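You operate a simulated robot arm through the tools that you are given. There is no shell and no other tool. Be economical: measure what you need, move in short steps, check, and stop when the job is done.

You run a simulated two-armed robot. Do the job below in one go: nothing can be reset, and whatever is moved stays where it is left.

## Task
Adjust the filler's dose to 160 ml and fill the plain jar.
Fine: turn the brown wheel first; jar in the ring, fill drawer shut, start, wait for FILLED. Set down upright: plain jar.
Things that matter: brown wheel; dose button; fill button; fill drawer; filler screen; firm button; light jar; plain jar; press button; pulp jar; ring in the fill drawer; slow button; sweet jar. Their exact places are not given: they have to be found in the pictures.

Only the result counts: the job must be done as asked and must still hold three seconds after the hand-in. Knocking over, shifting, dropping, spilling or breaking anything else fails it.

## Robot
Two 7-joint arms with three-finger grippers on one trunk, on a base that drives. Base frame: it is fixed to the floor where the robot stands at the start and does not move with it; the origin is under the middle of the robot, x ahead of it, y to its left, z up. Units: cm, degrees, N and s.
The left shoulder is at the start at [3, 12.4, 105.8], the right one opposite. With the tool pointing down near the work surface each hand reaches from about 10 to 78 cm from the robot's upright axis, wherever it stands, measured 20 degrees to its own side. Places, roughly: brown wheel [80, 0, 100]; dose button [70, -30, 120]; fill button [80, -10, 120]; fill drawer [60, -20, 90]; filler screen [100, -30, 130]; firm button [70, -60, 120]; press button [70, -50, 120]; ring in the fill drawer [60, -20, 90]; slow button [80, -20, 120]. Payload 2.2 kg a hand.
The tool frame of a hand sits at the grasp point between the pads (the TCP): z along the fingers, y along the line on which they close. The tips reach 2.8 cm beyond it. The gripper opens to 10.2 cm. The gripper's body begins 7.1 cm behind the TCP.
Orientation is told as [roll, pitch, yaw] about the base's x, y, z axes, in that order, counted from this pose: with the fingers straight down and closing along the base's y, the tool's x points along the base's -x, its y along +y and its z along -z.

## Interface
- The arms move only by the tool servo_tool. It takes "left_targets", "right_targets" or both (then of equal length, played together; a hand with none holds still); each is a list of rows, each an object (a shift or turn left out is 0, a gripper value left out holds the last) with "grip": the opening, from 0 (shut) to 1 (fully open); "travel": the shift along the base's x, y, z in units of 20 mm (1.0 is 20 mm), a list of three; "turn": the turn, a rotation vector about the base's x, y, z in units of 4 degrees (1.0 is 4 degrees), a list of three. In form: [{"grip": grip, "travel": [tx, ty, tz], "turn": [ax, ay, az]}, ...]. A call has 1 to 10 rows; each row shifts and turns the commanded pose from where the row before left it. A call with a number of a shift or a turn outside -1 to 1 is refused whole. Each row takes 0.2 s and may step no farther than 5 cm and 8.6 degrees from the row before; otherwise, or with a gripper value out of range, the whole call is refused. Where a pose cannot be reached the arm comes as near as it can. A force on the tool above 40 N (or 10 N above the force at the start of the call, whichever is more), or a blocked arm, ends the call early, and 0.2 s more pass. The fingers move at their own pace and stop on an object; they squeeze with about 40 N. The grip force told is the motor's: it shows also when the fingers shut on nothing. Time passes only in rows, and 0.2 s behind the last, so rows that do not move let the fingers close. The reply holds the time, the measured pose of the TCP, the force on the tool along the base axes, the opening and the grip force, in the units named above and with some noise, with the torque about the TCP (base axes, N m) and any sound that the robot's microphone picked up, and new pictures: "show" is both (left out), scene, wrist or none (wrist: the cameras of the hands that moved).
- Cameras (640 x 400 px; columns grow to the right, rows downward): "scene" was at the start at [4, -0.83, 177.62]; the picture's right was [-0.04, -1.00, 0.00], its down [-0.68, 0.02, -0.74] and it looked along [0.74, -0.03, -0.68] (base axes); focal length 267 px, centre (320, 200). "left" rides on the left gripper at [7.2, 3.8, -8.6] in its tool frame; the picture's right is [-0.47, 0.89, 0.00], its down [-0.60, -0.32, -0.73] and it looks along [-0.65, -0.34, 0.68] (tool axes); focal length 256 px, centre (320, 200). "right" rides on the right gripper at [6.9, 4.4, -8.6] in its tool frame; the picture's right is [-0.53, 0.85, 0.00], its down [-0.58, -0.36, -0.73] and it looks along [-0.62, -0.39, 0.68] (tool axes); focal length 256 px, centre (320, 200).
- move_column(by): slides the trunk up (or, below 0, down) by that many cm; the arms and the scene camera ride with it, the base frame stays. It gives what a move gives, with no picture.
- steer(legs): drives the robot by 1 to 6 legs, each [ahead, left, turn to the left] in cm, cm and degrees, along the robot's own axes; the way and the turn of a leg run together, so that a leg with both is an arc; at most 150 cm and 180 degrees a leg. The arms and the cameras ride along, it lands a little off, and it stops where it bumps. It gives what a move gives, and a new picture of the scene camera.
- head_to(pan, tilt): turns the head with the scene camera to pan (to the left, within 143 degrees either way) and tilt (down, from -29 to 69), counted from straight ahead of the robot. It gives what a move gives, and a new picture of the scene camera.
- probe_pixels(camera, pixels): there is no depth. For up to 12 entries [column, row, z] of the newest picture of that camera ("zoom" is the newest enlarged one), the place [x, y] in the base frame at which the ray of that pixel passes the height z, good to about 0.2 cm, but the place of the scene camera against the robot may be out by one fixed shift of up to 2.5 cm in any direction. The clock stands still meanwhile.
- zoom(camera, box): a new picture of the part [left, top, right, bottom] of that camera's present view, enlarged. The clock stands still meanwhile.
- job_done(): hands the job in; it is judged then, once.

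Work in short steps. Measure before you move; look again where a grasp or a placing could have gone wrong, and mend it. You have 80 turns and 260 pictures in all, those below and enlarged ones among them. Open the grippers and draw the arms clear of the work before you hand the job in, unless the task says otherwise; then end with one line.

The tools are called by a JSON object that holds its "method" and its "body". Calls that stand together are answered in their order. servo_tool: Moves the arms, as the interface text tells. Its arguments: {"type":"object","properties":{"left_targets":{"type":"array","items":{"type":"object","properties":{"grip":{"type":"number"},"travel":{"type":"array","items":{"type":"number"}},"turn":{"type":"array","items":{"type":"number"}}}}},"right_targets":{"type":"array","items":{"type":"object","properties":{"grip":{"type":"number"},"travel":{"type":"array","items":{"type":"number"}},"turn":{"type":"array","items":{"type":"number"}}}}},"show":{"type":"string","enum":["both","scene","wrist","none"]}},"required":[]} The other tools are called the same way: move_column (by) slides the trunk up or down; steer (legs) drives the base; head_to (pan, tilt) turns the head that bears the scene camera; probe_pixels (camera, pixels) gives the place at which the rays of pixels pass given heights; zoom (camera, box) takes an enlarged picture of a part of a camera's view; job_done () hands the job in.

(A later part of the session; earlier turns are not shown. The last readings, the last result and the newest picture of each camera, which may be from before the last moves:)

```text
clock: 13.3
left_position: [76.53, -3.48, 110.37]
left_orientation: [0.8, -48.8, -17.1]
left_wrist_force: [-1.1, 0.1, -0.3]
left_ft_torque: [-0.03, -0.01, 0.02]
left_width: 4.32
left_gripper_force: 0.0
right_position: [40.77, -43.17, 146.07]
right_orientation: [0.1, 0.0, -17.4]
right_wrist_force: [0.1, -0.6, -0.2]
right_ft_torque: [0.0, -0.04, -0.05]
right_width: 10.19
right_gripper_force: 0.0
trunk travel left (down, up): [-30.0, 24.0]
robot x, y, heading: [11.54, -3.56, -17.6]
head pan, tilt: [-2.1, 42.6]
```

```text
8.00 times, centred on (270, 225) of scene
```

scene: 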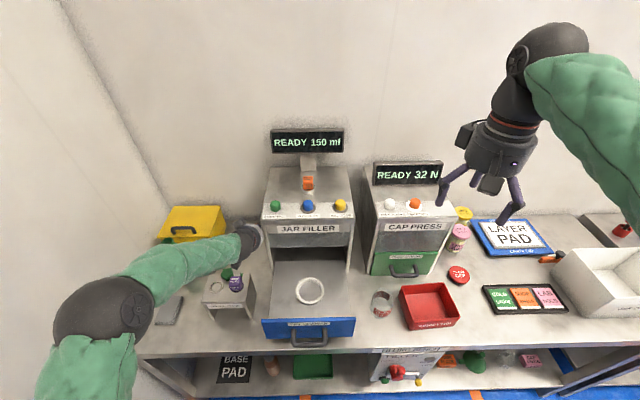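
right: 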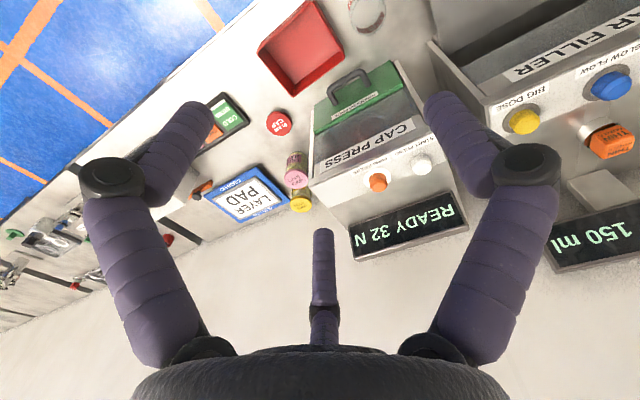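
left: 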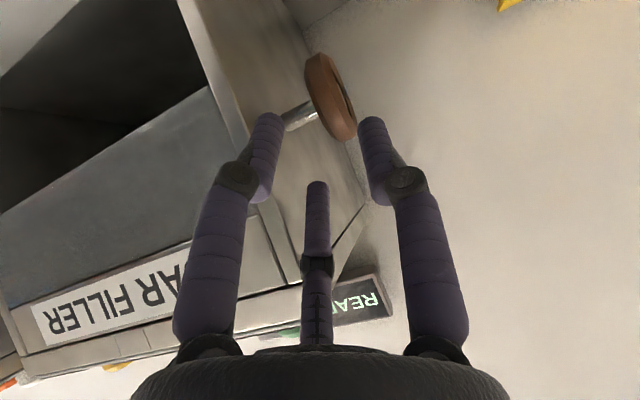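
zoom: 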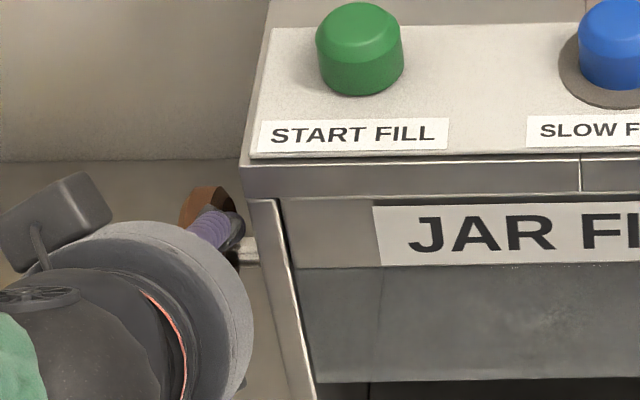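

The mark seems barely moved: the shallow pinch slipped. I'll regrip along the axle instead, by yawing the hand -90° so it points right and down at the wheel and spans its diameter. First I lift away and yaw.

{"method": "servo_tool", "body": {"left_targets": [{"grip": 0.8, "travel": [0.1, 0.3, 1], "turn": [0, 0, 0]}, {"travel": [0.151, 0.477, 0.5], "turn": [0, 0, -1]}, {"travel": [0.151, 0.477, 0.5], "turn": [0, 0, -1]}, {"travel": [0.151, 0.477, 0.5], "turn": [0, 0, -1]}, {"travel": [0.151, 0.477, 0.5], "turn": [0, 0, -1]}, {"travel": [0.151, 0.477, 0.5], "turn": [0, 0, -1]}, {"travel": [0.151, 0.477, 0.5], "turn": [0, 0, -1]}, {"travel": [0.151, 0.477, 0.5], "turn": [0, 0, -1]}, {"travel": [0.151, 0.477, 0.5], "turn": [0, 0, -1]}, {"travel": [0.151, 0.477, 0.5], "turn": [0, 0, -1]}], "show": "scene"}}

{"method": "servo_tool", "body": {"left_targets": [{"travel": [0.3, -0.1, 0], "turn": [0, 0, -1]}, {"travel": [0.3, -0.1, 0], "turn": [0, 0, -1]}, {"travel": [0.3, -0.1, 0], "turn": [0, 0, -1]}, {"travel": [0.3, -0.1, 0], "turn": [0, 0, -1]}, {"travel": [0.3, -0.1, 0], "turn": [0, 0, -1]}, {"travel": [0.3, -0.1, 0], "turn": [0, 0, -1]}, {"travel": [0.3, -0.1, 0], "turn": [0, 0, -1]}, {"travel": [0.3, -0.1, 0], "turn": [0, 0, -1]}, {"travel": [0.3, -0.1, 0], "turn": [0, 0, -1]}, {"travel": [0.3, -0.1, 0], "turn": [0, 0, -1]}], "show": "both"}}

```text
clock: 15.5
left_position: [79.6, 5.71, 121.14]
left_orientation: [0.8, -48.7, -53.1]
left_wrist_force: [-0.1, 0.8, -0.6]
left_ft_torque: [-0.04, 0.03, -0.01]
left_width: 8.13
left_gripper_force: 0.0
right_position: [40.9, -43.29, 146.06]
right_orientation: [0.0, 0.0, -17.3]
right_wrist_force: [0.4, -0.2, -0.4]
right_ft_torque: [0.03, 0.02, -0.02]
right_width: 10.21
right_gripper_force: 0.0
trunk travel left (down, up): [-30.0, 24.0]
robot x, y, heading: [11.56, -3.65, -17.2]
head pan, tilt: [-2.1, 42.6]
```

scene: 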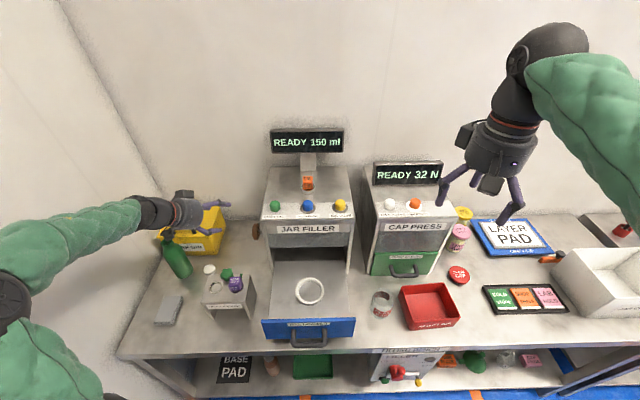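

```text
clock: 17.7
left_position: [85.57, 3.7, 121.18]
left_orientation: [0.8, -48.7, -93.1]
left_wrist_force: [-0.1, -0.2, 0.3]
left_ft_torque: [0.0, 0.03, 0.01]
left_width: 8.15
left_gripper_force: 0.0
right_position: [41.0, -43.1, 145.95]
right_orientation: [0.0, 0.2, -17.3]
right_wrist_force: [0.5, -0.1, 0.1]
right_ft_torque: [-0.03, 0.02, -0.03]
right_width: 10.21
right_gripper_force: 0.1
trunk travel left (down, up): [-30.0, 24.0]
robot x, y, heading: [11.5, -3.64, -17.5]
head pan, tilt: [-2.1, 42.6]
```

scene: 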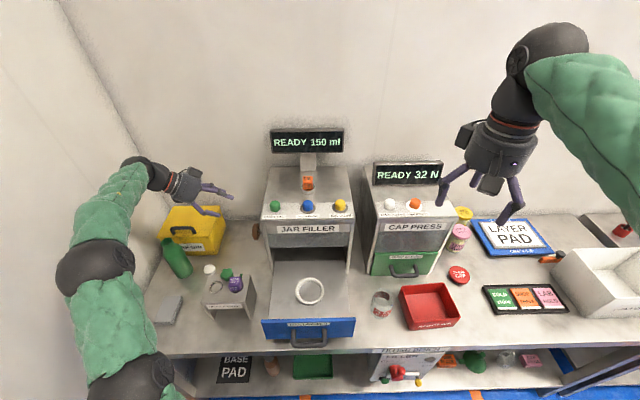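
left: 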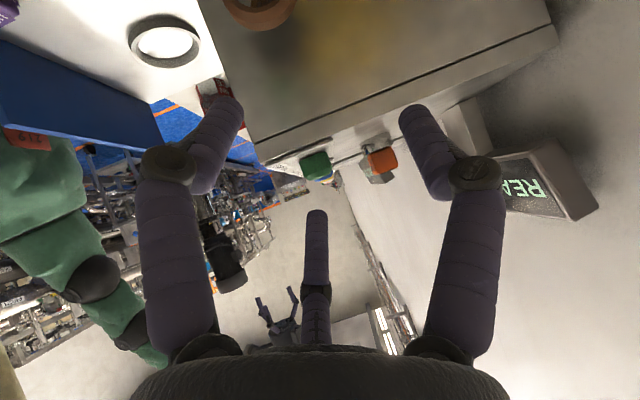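

Reachable. I finish the yaw to -107.5° and lower to a pre-grasp point 9 cm back along the tool from the wheel.

{"method": "servo_tool", "body": {"left_targets": [{"travel": [0.008, -0.17, -0.89], "turn": [0, 0, -0.9]}, {"travel": [0.008, -0.17, -0.89], "turn": [0, 0, -0.9]}, {"travel": [0.008, -0.17, -0.89], "turn": [0, 0, -0.9]}, {"travel": [0.008, -0.17, -0.89], "turn": [0, 0, -0.9]}, {"travel": [0.008, -0.17, -0.89]}, {"travel": [0.008, -0.17, -0.89]}], "show": "both"}}

{"method": "zoom", "body": {"camera": "left", "box": [160, 0, 480, 200]}}

```text
clock: 19.1
left_position: [85.58, 1.54, 110.44]
left_orientation: [0.7, -48.8, -107.5]
left_wrist_force: [0.1, 0.5, 0.0]
left_ft_torque: [-0.01, -0.02, 0.0]
left_width: 8.15
left_gripper_force: 0.0
right_position: [41.0, -43.29, 146.14]
right_orientation: [0.1, 0.1, -17.3]
right_wrist_force: [-0.1, 0.4, 0.0]
right_ft_torque: [0.04, 0.02, 0.02]
right_width: 10.18
right_gripper_force: 0.2
trunk travel left (down, up): [-30.0, 24.0]
robot x, y, heading: [11.57, -3.39, -17.5]
head pan, tilt: [-2.1, 42.6]
```

scene: 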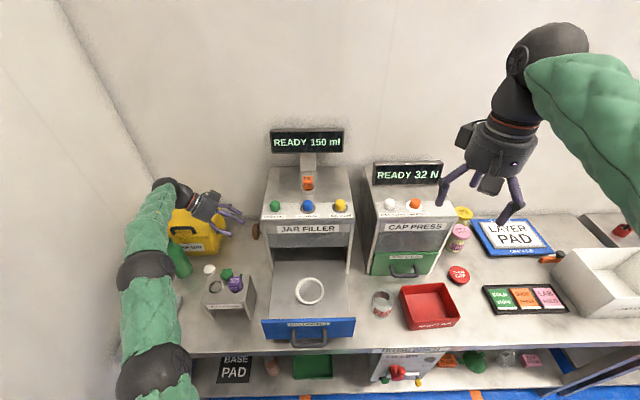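
left: 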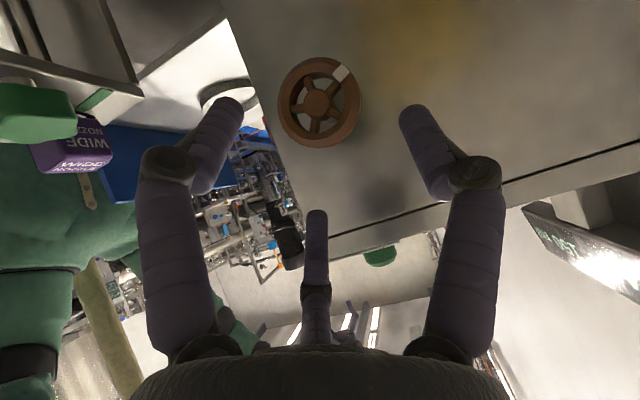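

```text
2.00 times, centred on (320, 100) of left
```

zoom: 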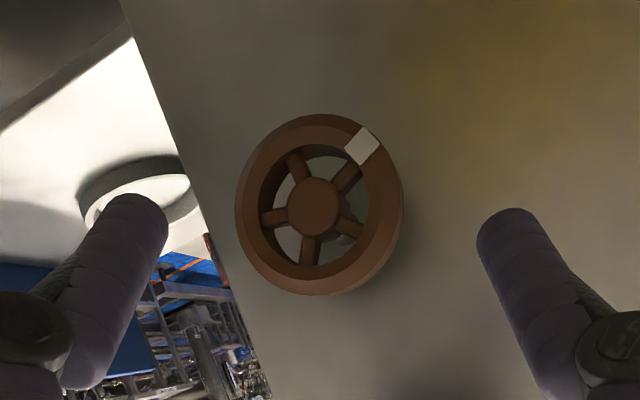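

A perfect axial view: the wheel's white mark is at the lower back. I advance along the tool so the fingers straddle the diameter.

{"method": "servo_tool", "body": {"left_targets": [{"travel": [-0.244, -0.771, -0.7]}, {"travel": [-0.244, -0.771, -0.7]}, {"travel": [-0.244, -0.771, -0.7]}, {"travel": [-0.244, -0.771, -0.7]}], "show": "wrist"}}

```text
clock: 20.1
left_position: [83.59, -4.24, 105.15]
left_orientation: [1.3, -48.9, -107.7]
left_wrist_force: [-0.5, 2.0, 1.9]
left_ft_torque: [0.04, -0.03, 0.06]
left_width: 8.63
left_gripper_force: 2.5
right_position: [40.94, -43.04, 146.12]
right_orientation: [-0.1, 0.0, -17.3]
right_wrist_force: [0.0, 0.6, -0.4]
right_ft_torque: [-0.04, 0.02, -0.03]
right_width: 10.19
right_gripper_force: 0.0
trunk travel left (down, up): [-30.0, 24.0]
robot x, y, heading: [11.25, -3.63, -17.3]
head pan, tilt: [-2.1, 42.6]
```

left: 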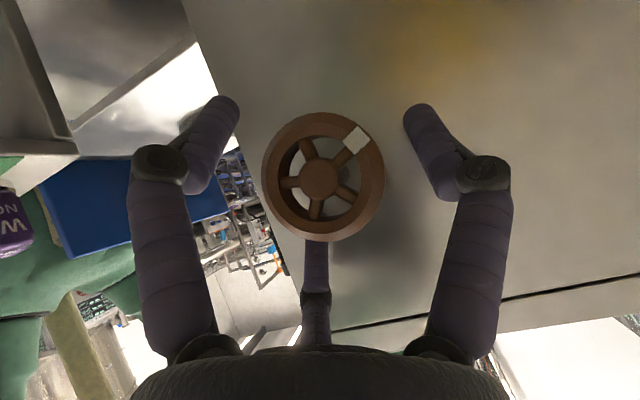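

Only light contact. Closing on the wheel.

{"method": "servo_tool", "body": {"left_targets": [{"grip": 0}, {}, {}], "show": "wrist"}}

```text
clock: 20.9
left_position: [83.46, -4.65, 105.01]
left_orientation: [0.8, -48.7, -107.5]
left_wrist_force: [1.2, -6.3, 3.3]
left_ft_torque: [0.34, -0.18, -0.23]
left_width: 5.87
left_gripper_force: 45.6
right_position: [40.94, -43.29, 145.95]
right_orientation: [0.0, 0.0, -17.4]
right_wrist_force: [-0.1, -0.2, -0.4]
right_ft_torque: [0.01, 0.01, -0.02]
right_width: 10.2
right_gripper_force: 0.0
trunk travel left (down, up): [-30.0, 24.0]
robot x, y, heading: [11.48, -3.46, -17.4]
head pan, tilt: [-2.1, 42.6]
```

left: 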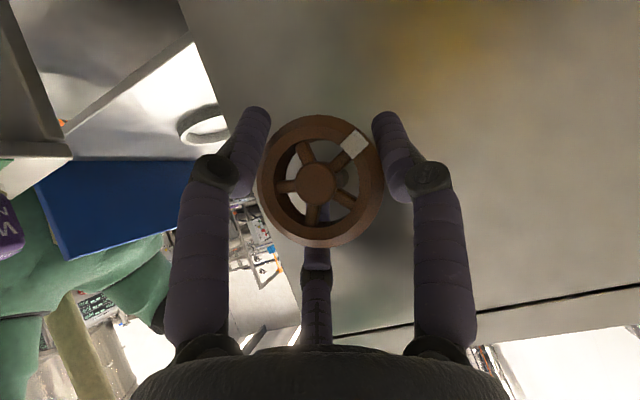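

Solid grip across 5.9 cm. I turn +24° about the axle.

{"method": "servo_tool", "body": {"left_targets": [{"turn": [0.3015, 0.9535, 0]}, {"turn": [0.3015, 0.9535, 0]}, {"turn": [0.3015, 0.9535, 0]}, {"turn": [0.3015, 0.9535, 0]}, {"turn": [0.3015, 0.9535, 0]}, {"turn": [0.3015, 0.9535, 0]}], "show": "both"}}

{"method": "zoom", "body": {"camera": "scene", "box": [210, 120, 370, 250]}}

```text
clock: 22.1
left_position: [83.55, -4.77, 105.08]
left_orientation: [-22.7, -46.0, -89.3]
left_wrist_force: [19.3, -11.0, -9.9]
left_ft_torque: [0.48, -0.37, -0.34]
left_width: 5.88
left_gripper_force: 44.6
left hand out of reach, approached as far as the arm can: row 4, 5
right_position: [41.12, -43.4, 145.99]
right_orientation: [0.0, 0.1, -17.6]
right_wrist_force: [-0.1, 0.2, -0.5]
right_ft_torque: [-0.03, -0.03, 0.02]
right_width: 10.21
right_gripper_force: 0.0
trunk travel left (down, up): [-30.0, 24.0]
robot x, y, heading: [11.44, -3.64, -17.3]
head pan, tilt: [-2.1, 42.6]
stopped in row 5 (left hand): the force on the tool passed its limit at 52 N (the readings are from after the stop); the commanded pose is now the measured one
```

scene: 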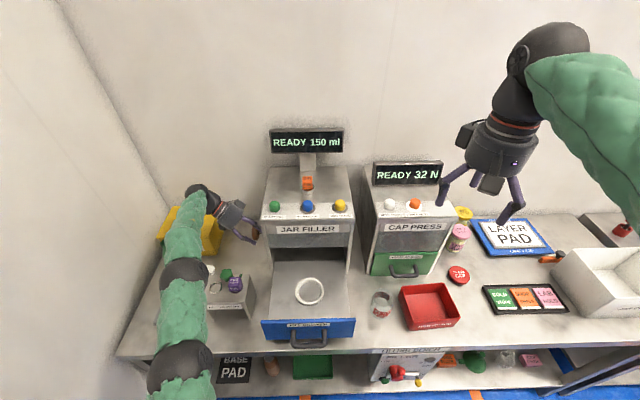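
left: 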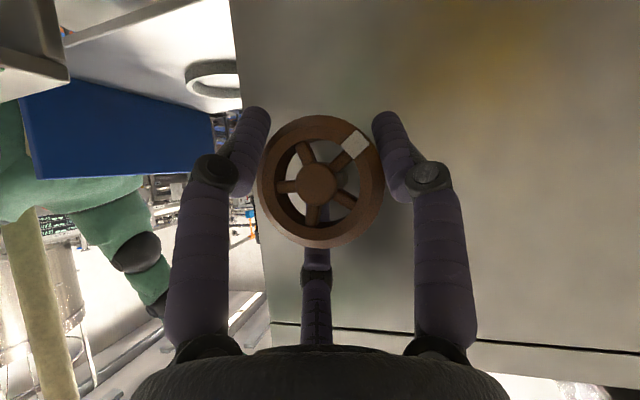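

```text
3.08 times, centred on (290, 185) of scene
```

zoom: 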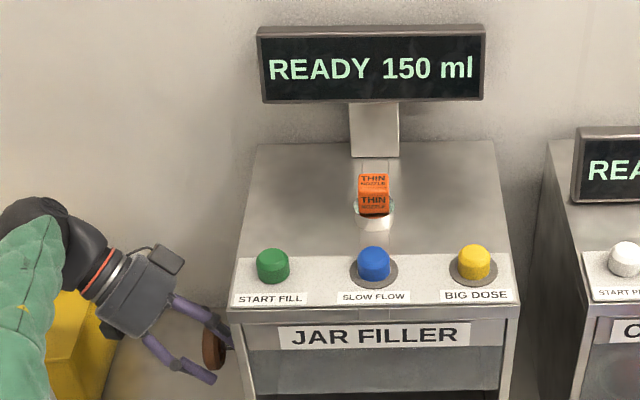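

The wheel now turns with the hand (the mark is fixed in the hand's view), yet 150 stays. I stroke the other way, -40°.

{"method": "servo_tool", "body": {"left_targets": [{"turn": [-0.3015, -0.9535, 0]}, {"turn": [-0.3015, -0.9535, 0]}, {"turn": [-0.3015, -0.9535, 0]}, {"turn": [-0.3015, -0.9535, 0]}, {"turn": [-0.3015, -0.9535, 0]}, {"turn": [-0.3015, -0.9535, 0]}, {"turn": [-0.3015, -0.9535, 0]}, {"turn": [-0.3015, -0.9535, 0]}, {"turn": [-0.3015, -0.9535, 0]}, {"turn": [-0.3015, -0.9535, 0]}], "show": "both"}}

```text
clock: 24.2
left_position: [83.53, -4.59, 105.02]
left_orientation: [34.6, -43.8, -131.6]
left_wrist_force: [19.9, -12.8, -11.8]
left_ft_torque: [-0.1, 0.05, -0.11]
left_width: 5.87
left_gripper_force: 44.7
right_position: [41.23, -43.45, 145.71]
right_orientation: [0.0, 0.2, -17.4]
right_wrist_force: [0.7, -1.1, 0.2]
right_ft_torque: [0.04, 0.0, 0.04]
right_width: 10.18
right_gripper_force: 0.0
trunk travel left (down, up): [-30.0, 24.0]
robot x, y, heading: [11.31, -3.54, -17.5]
head pan, tilt: [-2.1, 42.6]
```

scene: 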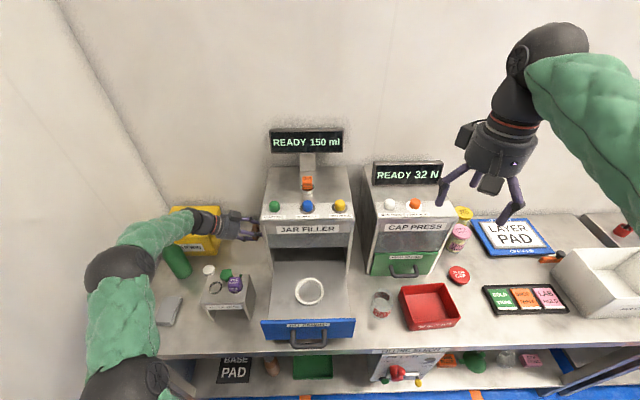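
left: 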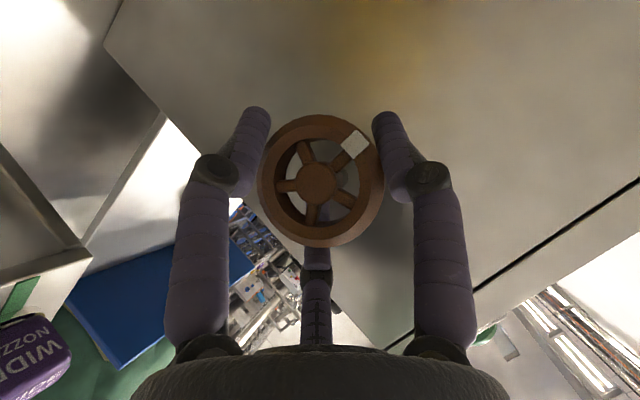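

No resistance and still 150. I continue 24° more in this direction.

{"method": "servo_tool", "body": {"left_targets": [{"turn": [-0.3015, -0.9535, 0]}, {"turn": [-0.3015, -0.9535, 0]}, {"turn": [-0.3015, -0.9535, 0]}, {"turn": [-0.3015, -0.9535, 0]}, {"turn": [-0.3015, -0.9535, 0]}, {"turn": [-0.3015, -0.9535, 0]}], "show": "both"}}

```text
clock: 25.6
left_position: [83.48, -4.6, 105.13]
left_orientation: [60.3, -30.9, -147.5]
left_wrist_force: [18.0, -10.7, -7.4]
left_ft_torque: [-0.22, 0.07, -0.29]
left_width: 5.86
left_gripper_force: 45.4
right_position: [41.16, -43.37, 145.86]
right_orientation: [0.0, 0.2, -17.3]
right_wrist_force: [0.2, -0.1, 0.4]
right_ft_torque: [0.01, -0.03, -0.02]
right_width: 10.19
right_gripper_force: 0.0
trunk travel left (down, up): [-30.0, 24.0]
robot x, y, heading: [11.34, -3.64, -17.5]
head pan, tilt: [-2.1, 42.6]
```

scene: 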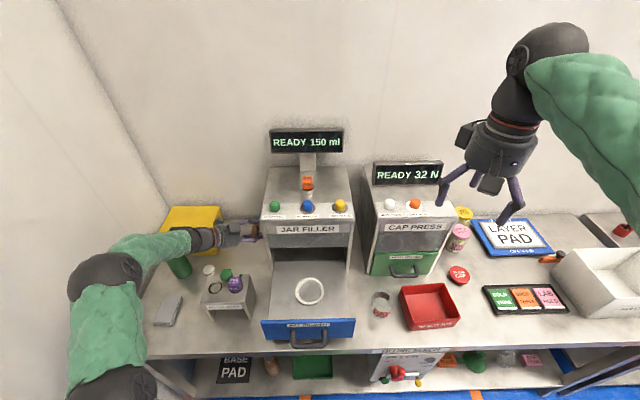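
left: 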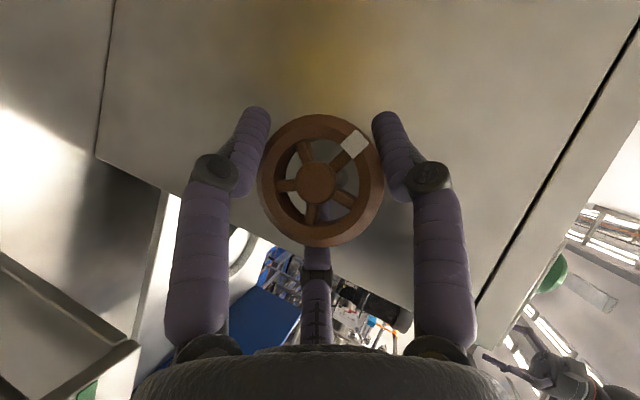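

Still 150. I ratchet: open, check the mark stays, and rotate the open hand back about the axle.

{"method": "servo_tool", "body": {"left_targets": [{"grip": 0.85}, {}, {}, {"turn": [0.3015, 0.9535, 0]}, {"turn": [0.3015, 0.9535, 0]}, {"turn": [0.3015, 0.9535, 0]}, {"turn": [0.3015, 0.9535, 0]}, {"turn": [0.3015, 0.9535, 0]}, {"turn": [0.3015, 0.9535, 0]}, {"turn": [0.3015, 0.9535, 0]}], "show": "wrist"}}

{"method": "servo_tool", "body": {"left_targets": [{"turn": [0.3015, 0.9535, 0]}, {"turn": [0.3015, 0.9535, 0]}, {"turn": [0.3015, 0.9535, 0]}, {"turn": [0.3015, 0.9535, 0]}, {"turn": [0.3015, 0.9535, 0]}, {"turn": [0.3015, 0.9535, 0]}, {}], "show": "both"}}

```text
clock: 27.9
left_position: [83.19, -4.42, 105.33]
left_orientation: [29.5, -45.4, -128.0]
left_wrist_force: [-1.1, 2.9, -1.1]
left_ft_torque: [0.0, -0.09, -0.15]
left_width: 8.98
left_gripper_force: 0.2
right_position: [41.03, -43.09, 146.04]
right_orientation: [-0.1, -0.1, -17.5]
right_wrist_force: [0.3, 1.0, 0.5]
right_ft_torque: [-0.03, -0.02, 0.02]
right_width: 10.21
right_gripper_force: 0.1
trunk travel left (down, up): [-30.0, 24.0]
robot x, y, heading: [11.17, -3.3, -17.6]
head pan, tilt: [-2.1, 42.6]
```

left: 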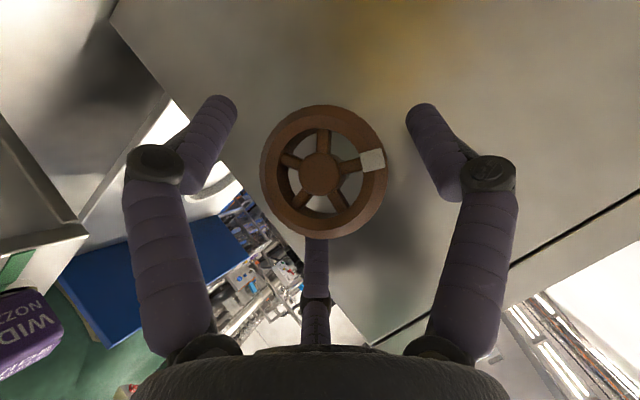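

```text
clock: 29.4
left_position: [83.28, -4.55, 105.33]
left_orientation: [-5.6, -48.5, -102.0]
left_wrist_force: [0.6, 1.6, 0.3]
left_ft_torque: [-0.1, 0.03, -0.07]
left_width: 8.91
left_gripper_force: 0.1
right_position: [40.89, -43.09, 146.04]
right_orientation: [0.1, 0.0, -17.5]
right_wrist_force: [0.1, 0.2, 0.2]
right_ft_torque: [-0.01, -0.02, -0.01]
right_width: 10.2
right_gripper_force: 0.1
trunk travel left (down, up): [-30.0, 24.0]
robot x, y, heading: [11.44, -3.56, -17.5]
head pan, tilt: [-2.1, 42.6]
```

scene: 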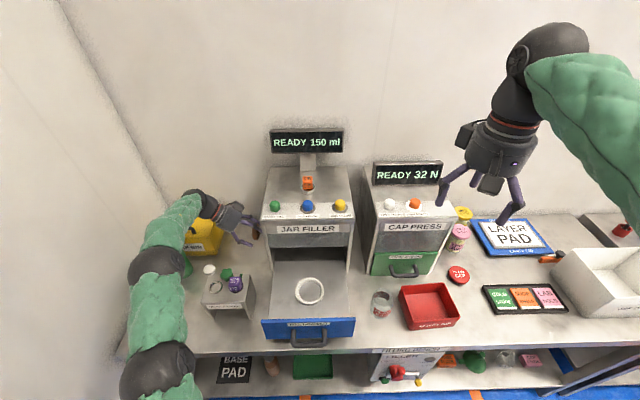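
left: 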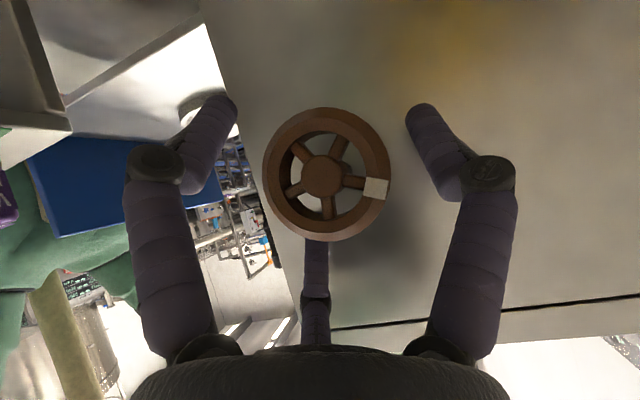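

The wheel stays put when released. I regrip and stroke -40° again.

{"method": "servo_tool", "body": {"left_targets": [{"grip": 0}, {}, {}, {"turn": [-0.3015, -0.9535, 0]}, {"turn": [-0.3015, -0.9535, 0]}, {"turn": [-0.3015, -0.9535, 0]}, {"turn": [-0.3015, -0.9535, 0]}, {"turn": [-0.3015, -0.9535, 0]}], "show": "scene"}}

{"method": "servo_tool", "body": {"left_targets": [{"turn": [-0.3015, -0.9535, 0]}, {"turn": [-0.3015, -0.9535, 0]}, {"turn": [-0.3015, -0.9535, 0]}, {"turn": [-0.3015, -0.9535, 0]}, {"turn": [-0.3015, -0.9535, 0]}, {"turn": [-0.3015, -0.9535, 0]}, {"turn": [-0.3015, -0.9535, 0]}], "show": "both"}}

```text
clock: 31.2
left_position: [83.39, -4.53, 105.31]
left_orientation: [24.4, -46.6, -124.2]
left_wrist_force: [18.3, 0.3, 6.2]
left_ft_torque: [-0.17, 0.06, 0.27]
left_width: 5.85
left_gripper_force: 44.7
right_position: [41.02, -43.16, 145.9]
right_orientation: [0.0, 0.1, -17.4]
right_wrist_force: [-0.3, -1.3, 0.3]
right_ft_torque: [0.02, 0.01, -0.05]
right_width: 10.21
right_gripper_force: 0.1
trunk travel left (down, up): [-30.0, 24.0]
robot x, y, heading: [11.49, -3.26, -17.3]
head pan, tilt: [-2.1, 42.6]
```

scene: 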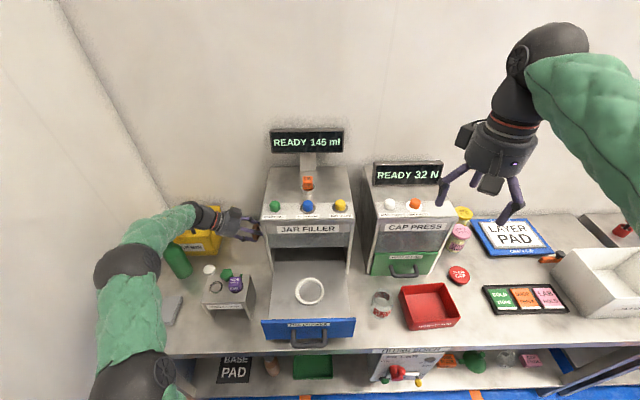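

```text
clock: 32.9
left_position: [83.3, -4.4, 105.26]
left_orientation: [56.7, -33.4, -145.6]
left_wrist_force: [18.7, 2.9, 2.0]
left_ft_torque: [-0.33, 0.13, 0.32]
left_width: 5.86
left_gripper_force: 45.0
right_position: [41.16, -43.11, 146.05]
right_orientation: [-0.1, 0.0, -17.5]
right_wrist_force: [0.0, 0.4, -0.3]
right_ft_torque: [-0.04, 0.01, 0.01]
right_width: 10.18
right_gripper_force: 0.0
trunk travel left (down, up): [-30.0, 24.0]
robot x, y, heading: [11.65, -3.68, -17.5]
head pan, tilt: [-2.1, 42.6]
```

scene: 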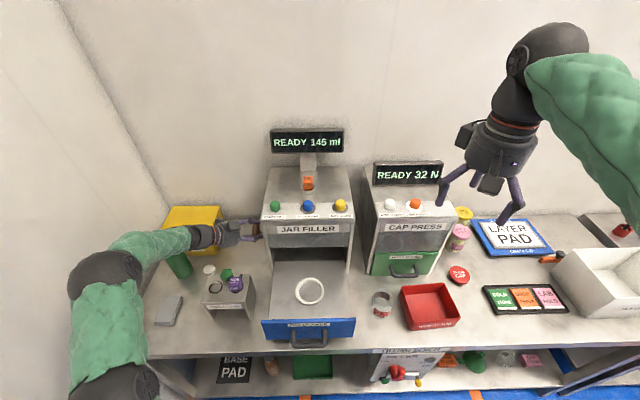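
left: 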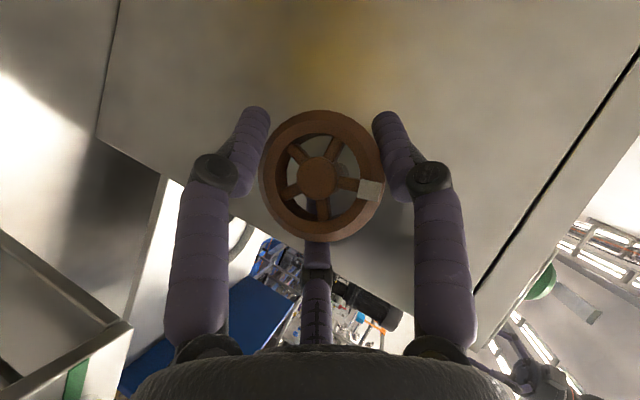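

The screen now shows about 145, so -v decreases the dose. I zoom to read it exactly.

{"method": "zoom", "body": {"camera": "scene", "box": [260, 120, 360, 165]}}

```text
6.40 times, centred on (310, 142) of scene
```

zoom: 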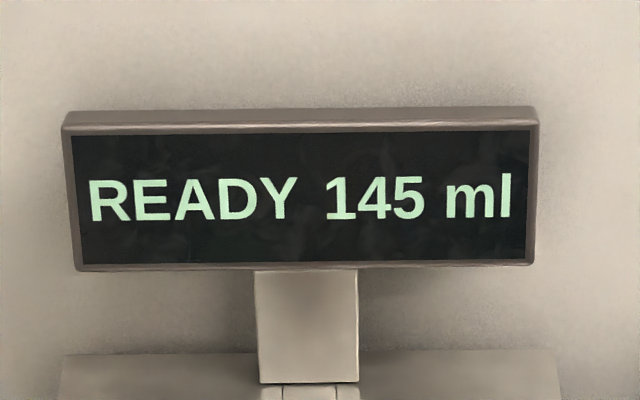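

It decreases in 5 ml steps. I ratchet in the + direction: a 48° stroke, open, and return.

{"method": "servo_tool", "body": {"left_targets": [{"turn": [0.3015, 0.9535, 0]}, {"turn": [0.3015, 0.9535, 0]}, {"turn": [0.3015, 0.9535, 0]}, {"turn": [0.3015, 0.9535, 0]}, {"turn": [0.3015, 0.9535, 0]}, {"turn": [0.3015, 0.9535, 0]}, {"turn": [0.3015, 0.9535, 0]}, {"turn": [0.3015, 0.9535, 0]}, {"turn": [0.3015, 0.9535, 0]}, {"turn": [0.3015, 0.9535, 0]}], "show": "scene"}}

{"method": "servo_tool", "body": {"left_targets": [{"turn": [0.3015, 0.9535, 0]}, {"turn": [0.3015, 0.9535, 0]}, {"grip": 0.85}, {}, {}, {"turn": [-0.3015, -0.9535, 0]}, {"turn": [-0.3015, -0.9535, 0]}, {"turn": [-0.3015, -0.9535, 0]}, {"turn": [-0.3015, -0.9535, 0]}, {"turn": [-0.3015, -0.9535, 0]}], "show": "none"}}

{"method": "servo_tool", "body": {"left_targets": [{"turn": [-0.3015, -0.9535, 0]}, {"turn": [-0.3015, -0.9535, 0]}, {"turn": [-0.3015, -0.9535, 0]}, {"turn": [-0.3015, -0.9535, 0]}, {"turn": [-0.3015, -0.9535, 0]}, {"turn": [-0.3015, -0.9535, 0]}, {"turn": [-0.3015, -0.9535, 0]}, {"grip": 0}, {}, {}], "show": "both"}}

```text
clock: 35.0
left_position: [83.48, -4.51, 105.21]
left_orientation: [6.5, -48.6, -111.0]
left_wrist_force: [24.5, -1.1, 9.5]
left_ft_torque: [1.06, -0.53, -0.72]
left_width: 5.86
left_gripper_force: 45.0
right_position: [41.14, -43.21, 145.9]
right_orientation: [0.0, 0.1, -17.5]
right_wrist_force: [-0.1, 0.1, 0.1]
right_ft_torque: [0.0, 0.0, -0.01]
right_width: 10.22
right_gripper_force: 0.1
trunk travel left (down, up): [-30.0, 24.0]
robot x, y, heading: [11.33, -3.45, -17.2]
head pan, tilt: [-2.1, 42.6]
```

scene: 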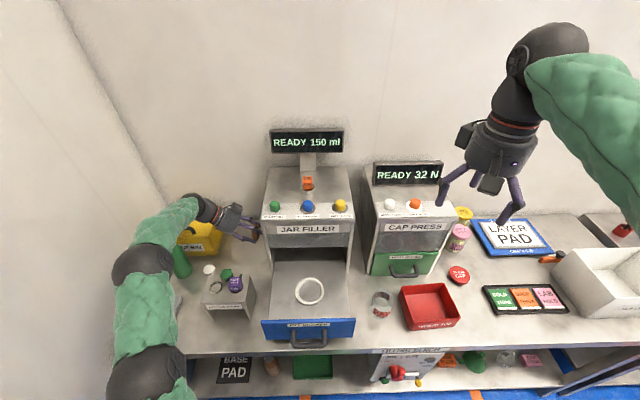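

```text
clock: 37.2
left_position: [83.09, -4.57, 105.31]
left_orientation: [24.2, -46.6, -124.4]
left_wrist_force: [0.7, 2.2, 2.6]
left_ft_torque: [-0.12, 0.09, -0.06]
left_width: 8.99
left_gripper_force: 0.5
right_position: [40.9, -43.13, 145.99]
right_orientation: [0.0, 0.0, -17.4]
right_wrist_force: [0.9, -0.5, -0.8]
right_ft_torque: [0.01, 0.02, 0.03]
right_width: 10.22
right_gripper_force: 0.0
trunk travel left (down, up): [-30.0, 24.0]
robot x, y, heading: [11.58, -3.02, -17.4]
head pan, tilt: [-2.1, 42.6]
```

```text
clock: 39.5
left_position: [83.49, -4.44, 105.29]
left_orientation: [56.8, -33.2, -145.5]
left_wrist_force: [8.6, 3.7, -0.4]
left_ft_torque: [0.62, -0.31, 0.32]
left_width: 5.75
left_gripper_force: 45.3
right_position: [41.08, -43.16, 145.96]
right_orientation: [-0.1, 0.2, -17.4]
right_wrist_force: [0.3, 0.7, -0.1]
right_ft_torque: [-0.01, 0.0, -0.04]
right_width: 10.18
right_gripper_force: 0.0
trunk travel left (down, up): [-30.0, 24.0]
robot x, y, heading: [11.32, -3.74, -17.5]
head pan, tilt: [-2.1, 42.6]
```

scene: 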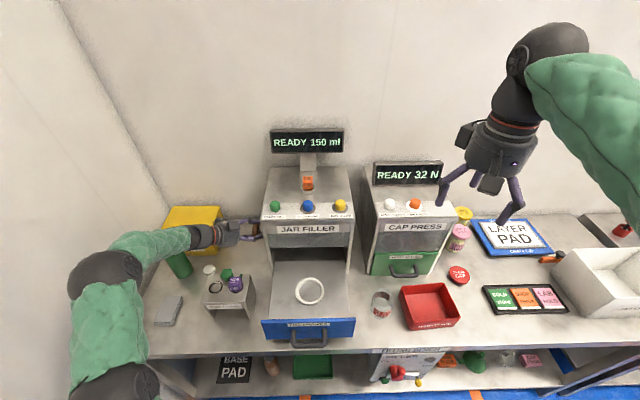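
left: 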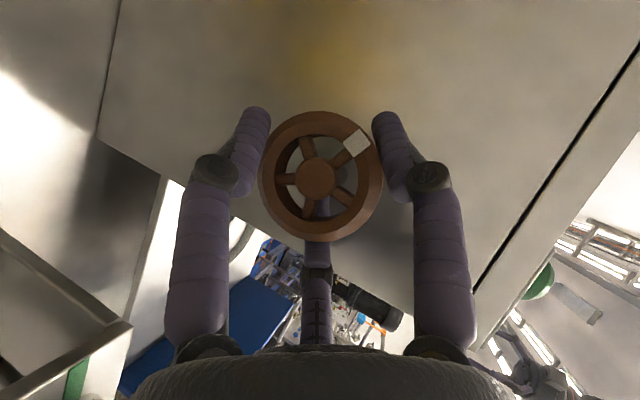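

Ratcheting works, and the reading is back to 150. Next + stroke and return.

{"method": "servo_tool", "body": {"left_targets": [{"turn": [0.3015, 0.9535, 0]}, {"turn": [0.3015, 0.9535, 0]}, {"turn": [0.3015, 0.9535, 0]}, {"turn": [0.3015, 0.9535, 0]}, {"turn": [0.3015, 0.9535, 0]}, {"turn": [0.3015, 0.9535, 0]}, {"turn": [0.3015, 0.9535, 0]}, {"turn": [0.3015, 0.9535, 0]}, {"turn": [0.3015, 0.9535, 0]}, {"turn": [0.3015, 0.9535, 0]}], "show": "none"}}

{"method": "servo_tool", "body": {"left_targets": [{"turn": [0.3015, 0.9535, 0]}, {"turn": [0.3015, 0.9535, 0]}, {"grip": 0.85}, {}, {}, {"turn": [-0.3015, -0.9535, 0]}, {"turn": [-0.3015, -0.9535, 0]}, {"turn": [-0.3015, -0.9535, 0]}, {"turn": [-0.3015, -0.9535, 0]}, {"turn": [-0.3015, -0.9535, 0]}], "show": "none"}}

{"method": "servo_tool", "body": {"left_targets": [{"turn": [-0.3015, -0.9535, 0]}, {"turn": [-0.3015, -0.9535, 0]}, {"turn": [-0.3015, -0.9535, 0]}, {"turn": [-0.3015, -0.9535, 0]}, {"turn": [-0.3015, -0.9535, 0]}, {"turn": [-0.3015, -0.9535, 0]}, {"turn": [-0.3015, -0.9535, 0]}, {"grip": 0}, {}, {}], "show": "both"}}

```text
clock: 41.6
left_position: [83.59, -4.39, 105.38]
left_orientation: [6.7, -48.5, -111.1]
left_wrist_force: [26.6, 1.0, 13.0]
left_ft_torque: [0.73, -0.38, -0.21]
left_width: 5.79
left_gripper_force: 44.8
right_position: [41.06, -43.22, 145.94]
right_orientation: [0.0, 0.1, -17.4]
right_wrist_force: [0.2, -0.1, -0.5]
right_ft_torque: [-0.02, 0.02, 0.03]
right_width: 10.19
right_gripper_force: 0.0
trunk travel left (down, up): [-30.0, 24.0]
robot x, y, heading: [11.32, -3.61, -17.6]
head pan, tilt: [-2.1, 42.6]
```

```text
clock: 43.9
left_position: [83.21, -4.57, 105.38]
left_orientation: [24.2, -46.6, -124.3]
left_wrist_force: [0.2, 2.1, 2.8]
left_ft_torque: [-0.12, 0.06, -0.08]
left_width: 9.06
left_gripper_force: 0.9
right_position: [40.81, -43.11, 146.11]
right_orientation: [0.0, 0.0, -17.4]
right_wrist_force: [0.4, 0.1, -0.3]
right_ft_torque: [0.0, -0.03, -0.02]
right_width: 10.2
right_gripper_force: 0.0
trunk travel left (down, up): [-30.0, 24.0]
robot x, y, heading: [11.45, -3.87, -17.6]
head pan, tilt: [-2.1, 42.6]
```

```text
clock: 46.0
left_position: [83.41, -4.33, 105.08]
left_orientation: [56.7, -33.2, -145.4]
left_wrist_force: [4.6, 5.7, -6.1]
left_ft_torque: [0.55, -0.23, 0.71]
left_width: 5.81
left_gripper_force: 45.1
right_position: [41.12, -43.14, 146.07]
right_orientation: [0.1, 0.0, -17.5]
right_wrist_force: [0.3, 0.4, 0.4]
right_ft_torque: [-0.01, -0.03, -0.03]
right_width: 10.22
right_gripper_force: 0.1
trunk travel left (down, up): [-30.0, 24.0]
robot x, y, heading: [11.75, -3.47, -17.5]
head pan, tilt: [-2.1, 42.6]
```

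scene: 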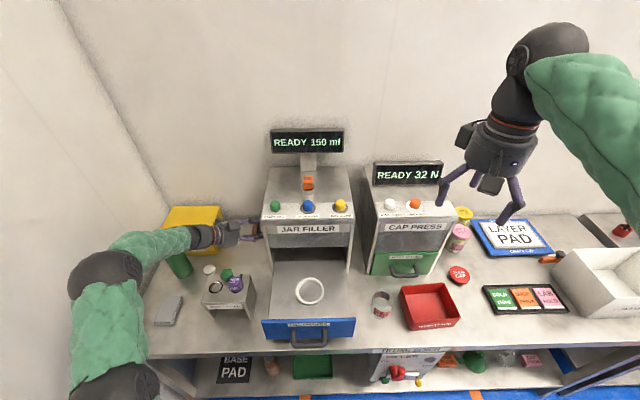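
left: 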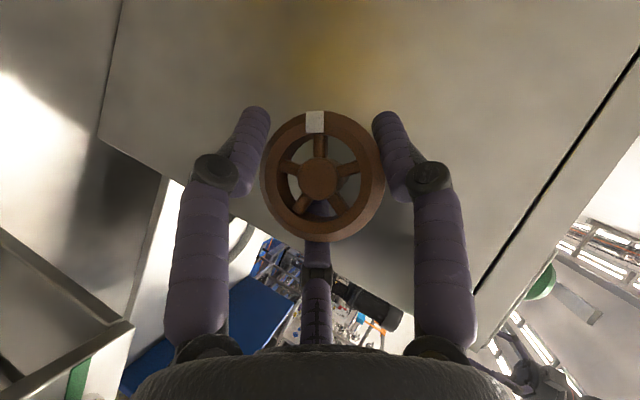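

Still 150 by the look of it; another stroke follows, with a zoom at the end.

{"method": "servo_tool", "body": {"left_targets": [{"turn": [0.3015, 0.9535, 0]}, {"turn": [0.3015, 0.9535, 0]}, {"turn": [0.3015, 0.9535, 0]}, {"turn": [0.3015, 0.9535, 0]}, {"turn": [0.3015, 0.9535, 0]}, {"turn": [0.3015, 0.9535, 0]}, {"turn": [0.3015, 0.9535, 0]}, {"turn": [0.3015, 0.9535, 0]}, {"turn": [0.3015, 0.9535, 0]}, {"turn": [0.3015, 0.9535, 0]}], "show": "none"}}

{"method": "zoom", "body": {"camera": "scene", "box": [260, 120, 360, 165]}}

{"method": "servo_tool", "body": {"left_targets": [{"turn": [0.3015, 0.9535, 0]}, {"turn": [0.3015, 0.9535, 0]}, {"grip": 0.85}, {}, {}, {"turn": [-0.3015, -0.9535, 0]}, {"turn": [-0.3015, -0.9535, 0]}, {"turn": [-0.3015, -0.9535, 0]}, {"turn": [-0.3015, -0.9535, 0]}, {"turn": [-0.3015, -0.9535, 0]}], "show": "none"}}

{"method": "servo_tool", "body": {"left_targets": [{"turn": [-0.3015, -0.9535, 0]}, {"turn": [-0.3015, -0.9535, 0]}, {"turn": [-0.3015, -0.9535, 0]}, {"turn": [-0.3015, -0.9535, 0]}, {"turn": [-0.3015, -0.9535, 0]}, {"turn": [-0.3015, -0.9535, 0]}, {"turn": [-0.3015, -0.9535, 0]}, {"grip": 0}, {}, {}], "show": "both"}}

{"method": "zoom", "body": {"camera": "scene", "box": [260, 120, 360, 165]}}

```text
clock: 48.2
left_position: [83.55, -4.43, 105.27]
left_orientation: [6.7, -48.7, -111.0]
left_wrist_force: [16.4, 8.8, -0.9]
left_ft_torque: [0.97, -0.48, -0.34]
left_width: 5.79
left_gripper_force: 45.2
right_position: [41.15, -43.18, 145.96]
right_orientation: [-0.1, 0.1, -17.4]
right_wrist_force: [-0.3, 0.0, 0.1]
right_ft_torque: [0.02, 0.04, 0.03]
right_width: 10.23
right_gripper_force: 0.0
trunk travel left (down, up): [-30.0, 24.0]
robot x, y, heading: [11.56, -3.58, -17.5]
head pan, tilt: [-2.1, 42.6]
```

```text
6.40 times, centred on (310, 142) of scene
```

zoom: 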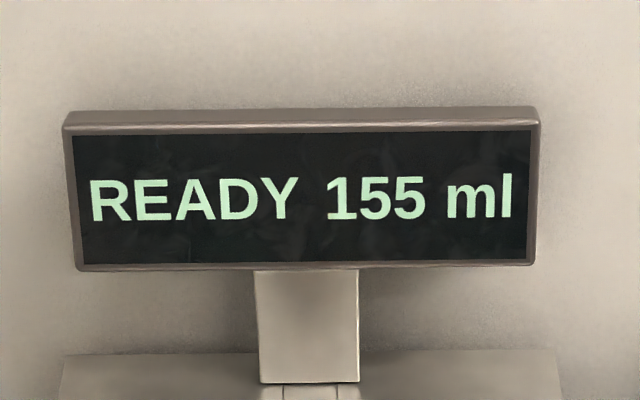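

```text
clock: 50.5
left_position: [83.15, -4.68, 105.35]
left_orientation: [24.1, -46.6, -124.3]
left_wrist_force: [1.2, 2.4, 1.9]
left_ft_torque: [-0.08, 0.11, -0.05]
left_width: 9.02
left_gripper_force: 0.7
right_position: [40.88, -43.12, 145.98]
right_orientation: [0.0, 0.0, -17.4]
right_wrist_force: [0.4, 0.5, -0.6]
right_ft_torque: [-0.01, -0.03, 0.05]
right_width: 10.21
right_gripper_force: 0.0
trunk travel left (down, up): [-30.0, 24.0]
robot x, y, heading: [11.35, -3.27, -17.4]
head pan, tilt: [-2.1, 42.6]
```

```text
clock: 52.6
left_position: [83.38, -4.42, 105.31]
left_orientation: [56.6, -33.4, -145.5]
left_wrist_force: [3.6, 3.8, -1.1]
left_ft_torque: [0.94, -0.34, 0.2]
left_width: 5.84
left_gripper_force: 44.5
right_position: [40.99, -43.21, 145.95]
right_orientation: [0.0, 0.0, -17.5]
right_wrist_force: [1.3, -0.5, 0.0]
right_ft_torque: [0.0, 0.01, 0.01]
right_width: 10.2
right_gripper_force: 0.0
trunk travel left (down, up): [-30.0, 24.0]
robot x, y, heading: [11.09, -3.48, -17.4]
head pan, tilt: [-2.1, 42.6]
```

scene: 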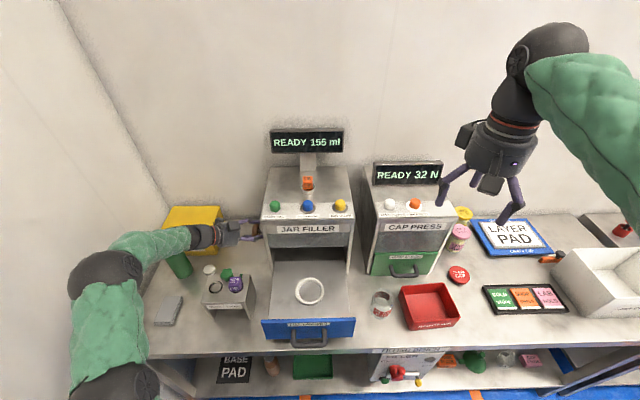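
left: 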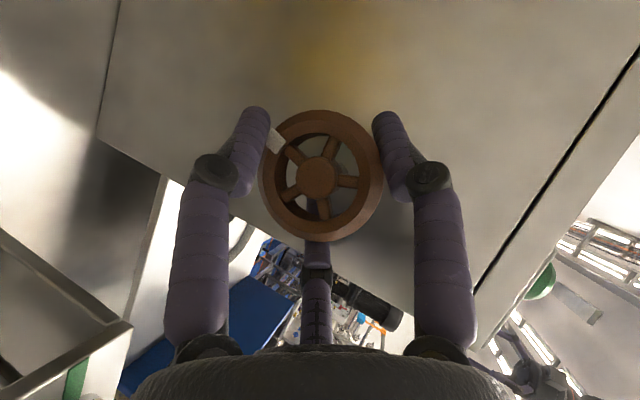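

```text
6.40 times, centred on (310, 142) of scene
```

zoom: 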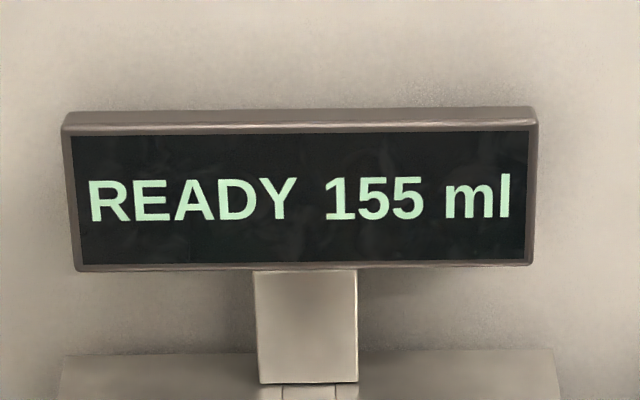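

It reads 155 ml. Another stroke: after 40° I check, then return for the next.

{"method": "servo_tool", "body": {"left_targets": [{"turn": [0.3015, 0.9535, 0]}, {"turn": [0.3015, 0.9535, 0]}, {"turn": [0.3015, 0.9535, 0]}, {"turn": [0.3015, 0.9535, 0]}, {"turn": [0.3015, 0.9535, 0]}, {"turn": [0.3015, 0.9535, 0]}, {"turn": [0.3015, 0.9535, 0]}, {"turn": [0.3015, 0.9535, 0]}, {"turn": [0.3015, 0.9535, 0]}, {"turn": [0.3015, 0.9535, 0]}], "show": "none"}}

{"method": "zoom", "body": {"camera": "scene", "box": [260, 120, 360, 165]}}

{"method": "servo_tool", "body": {"left_targets": [{"turn": [0.3015, 0.9535, 0]}, {"turn": [0.3015, 0.9535, 0]}, {"grip": 0.85}, {}, {}, {"turn": [-0.3015, -0.9535, 0]}, {"turn": [-0.3015, -0.9535, 0]}, {"turn": [-0.3015, -0.9535, 0]}, {"turn": [-0.3015, -0.9535, 0]}, {"turn": [-0.3015, -0.9535, 0]}], "show": "none"}}

{"method": "servo_tool", "body": {"left_targets": [{"turn": [-0.3015, -0.9535, 0]}, {"turn": [-0.3015, -0.9535, 0]}, {"turn": [-0.3015, -0.9535, 0]}, {"turn": [-0.3015, -0.9535, 0]}, {"turn": [-0.3015, -0.9535, 0]}, {"turn": [-0.3015, -0.9535, 0]}, {"turn": [-0.3015, -0.9535, 0]}, {"grip": 0}, {}, {}], "show": "wrist"}}

{"method": "zoom", "body": {"camera": "scene", "box": [260, 120, 360, 165]}}

```text
clock: 54.9
left_position: [83.47, -4.54, 105.35]
left_orientation: [6.7, -48.6, -111.1]
left_wrist_force: [22.4, 1.7, 8.0]
left_ft_torque: [0.85, -0.44, -0.58]
left_width: 5.84
left_gripper_force: 44.9
right_position: [41.19, -43.31, 146.0]
right_orientation: [0.0, 0.1, -17.4]
right_wrist_force: [0.4, -0.1, 0.2]
right_ft_torque: [-0.04, 0.0, 0.01]
right_width: 10.2
right_gripper_force: 0.1
trunk travel left (down, up): [-30.0, 24.0]
robot x, y, heading: [11.06, -3.63, -17.3]
head pan, tilt: [-2.1, 42.6]
```

```text
6.40 times, centred on (310, 142) of scene
```

zoom: 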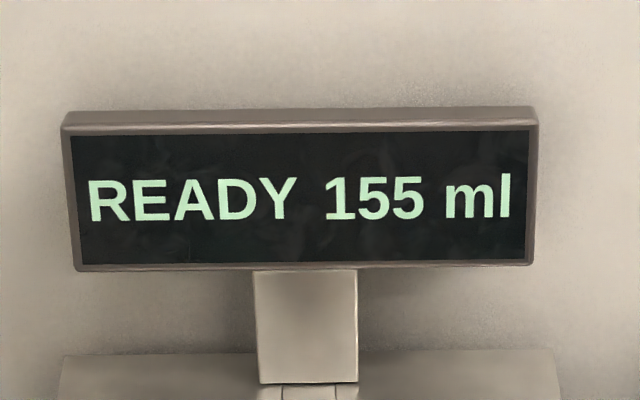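

```text
clock: 57.0
left_position: [83.13, -4.49, 105.26]
left_orientation: [24.3, -46.7, -124.4]
left_wrist_force: [1.1, 2.5, 2.4]
left_ft_torque: [-0.14, 0.08, -0.08]
left_width: 9.01
left_gripper_force: 1.0
right_position: [40.86, -43.25, 146.14]
right_orientation: [0.0, 0.0, -17.4]
right_wrist_force: [0.8, -0.5, 0.6]
right_ft_torque: [0.03, 0.01, -0.02]
right_width: 10.2
right_gripper_force: 0.1
trunk travel left (down, up): [-30.0, 24.0]
robot x, y, heading: [11.64, -3.7, -17.4]
head pan, tilt: [-2.1, 42.6]
```

```text
clock: 59.2
left_position: [83.46, -4.43, 105.27]
left_orientation: [56.8, -33.3, -145.5]
left_wrist_force: [7.6, 3.2, -1.8]
left_ft_torque: [0.58, -0.22, 0.46]
left_width: 5.79
left_gripper_force: 45.0
right_position: [40.93, -43.05, 146.05]
right_orientation: [0.0, 0.1, -17.4]
right_wrist_force: [0.7, 0.6, -0.1]
right_ft_torque: [0.01, 0.03, 0.01]
right_width: 10.19
right_gripper_force: 0.0
trunk travel left (down, up): [-30.0, 24.0]
robot x, y, heading: [11.2, -3.36, -17.6]
head pan, tilt: [-2.1, 42.6]
```

left: 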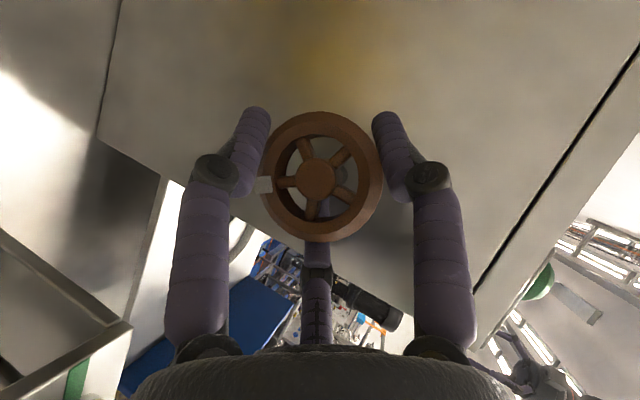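

```text
6.40 times, centred on (310, 142) of scene
```

zoom: 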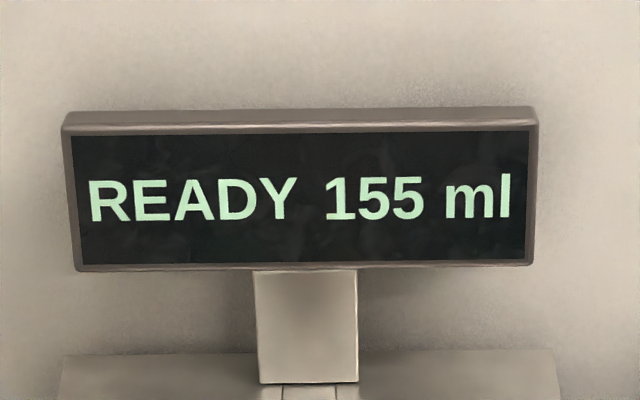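

Still 155. The next stroke should reach 160.

{"method": "servo_tool", "body": {"left_targets": [{"turn": [0.3015, 0.9535, 0]}, {"turn": [0.3015, 0.9535, 0]}, {"turn": [0.3015, 0.9535, 0]}, {"turn": [0.3015, 0.9535, 0]}, {"turn": [0.3015, 0.9535, 0]}, {"turn": [0.3015, 0.9535, 0]}, {"turn": [0.3015, 0.9535, 0]}, {"turn": [0.3015, 0.9535, 0]}], "show": "none"}}

{"method": "zoom", "body": {"camera": "scene", "box": [260, 120, 360, 165]}}

```text
clock: 61.0
left_position: [83.54, -4.43, 105.16]
left_orientation: [18.5, -47.5, -119.9]
left_wrist_force: [19.4, 2.0, 7.9]
left_ft_torque: [0.75, -0.37, 0.0]
left_width: 5.78
left_gripper_force: 45.2
right_position: [41.1, -43.21, 146.01]
right_orientation: [0.0, 0.1, -17.4]
right_wrist_force: [-0.1, 0.0, 0.3]
right_ft_torque: [0.01, 0.02, 0.02]
right_width: 10.2
right_gripper_force: 0.1
trunk travel left (down, up): [-30.0, 24.0]
robot x, y, heading: [11.47, -3.73, -17.2]
head pan, tilt: [-2.1, 42.6]
```

```text
6.40 times, centred on (310, 142) of scene
```

zoom: 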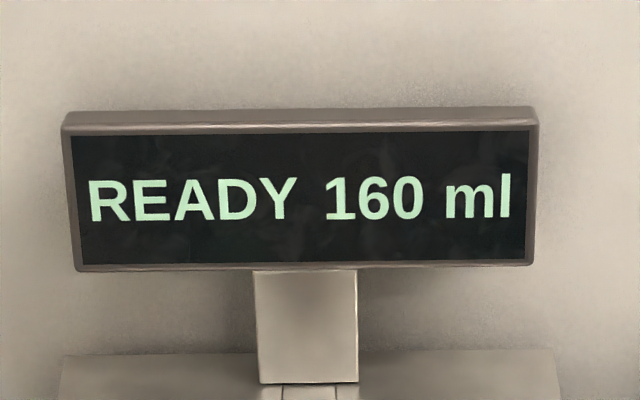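

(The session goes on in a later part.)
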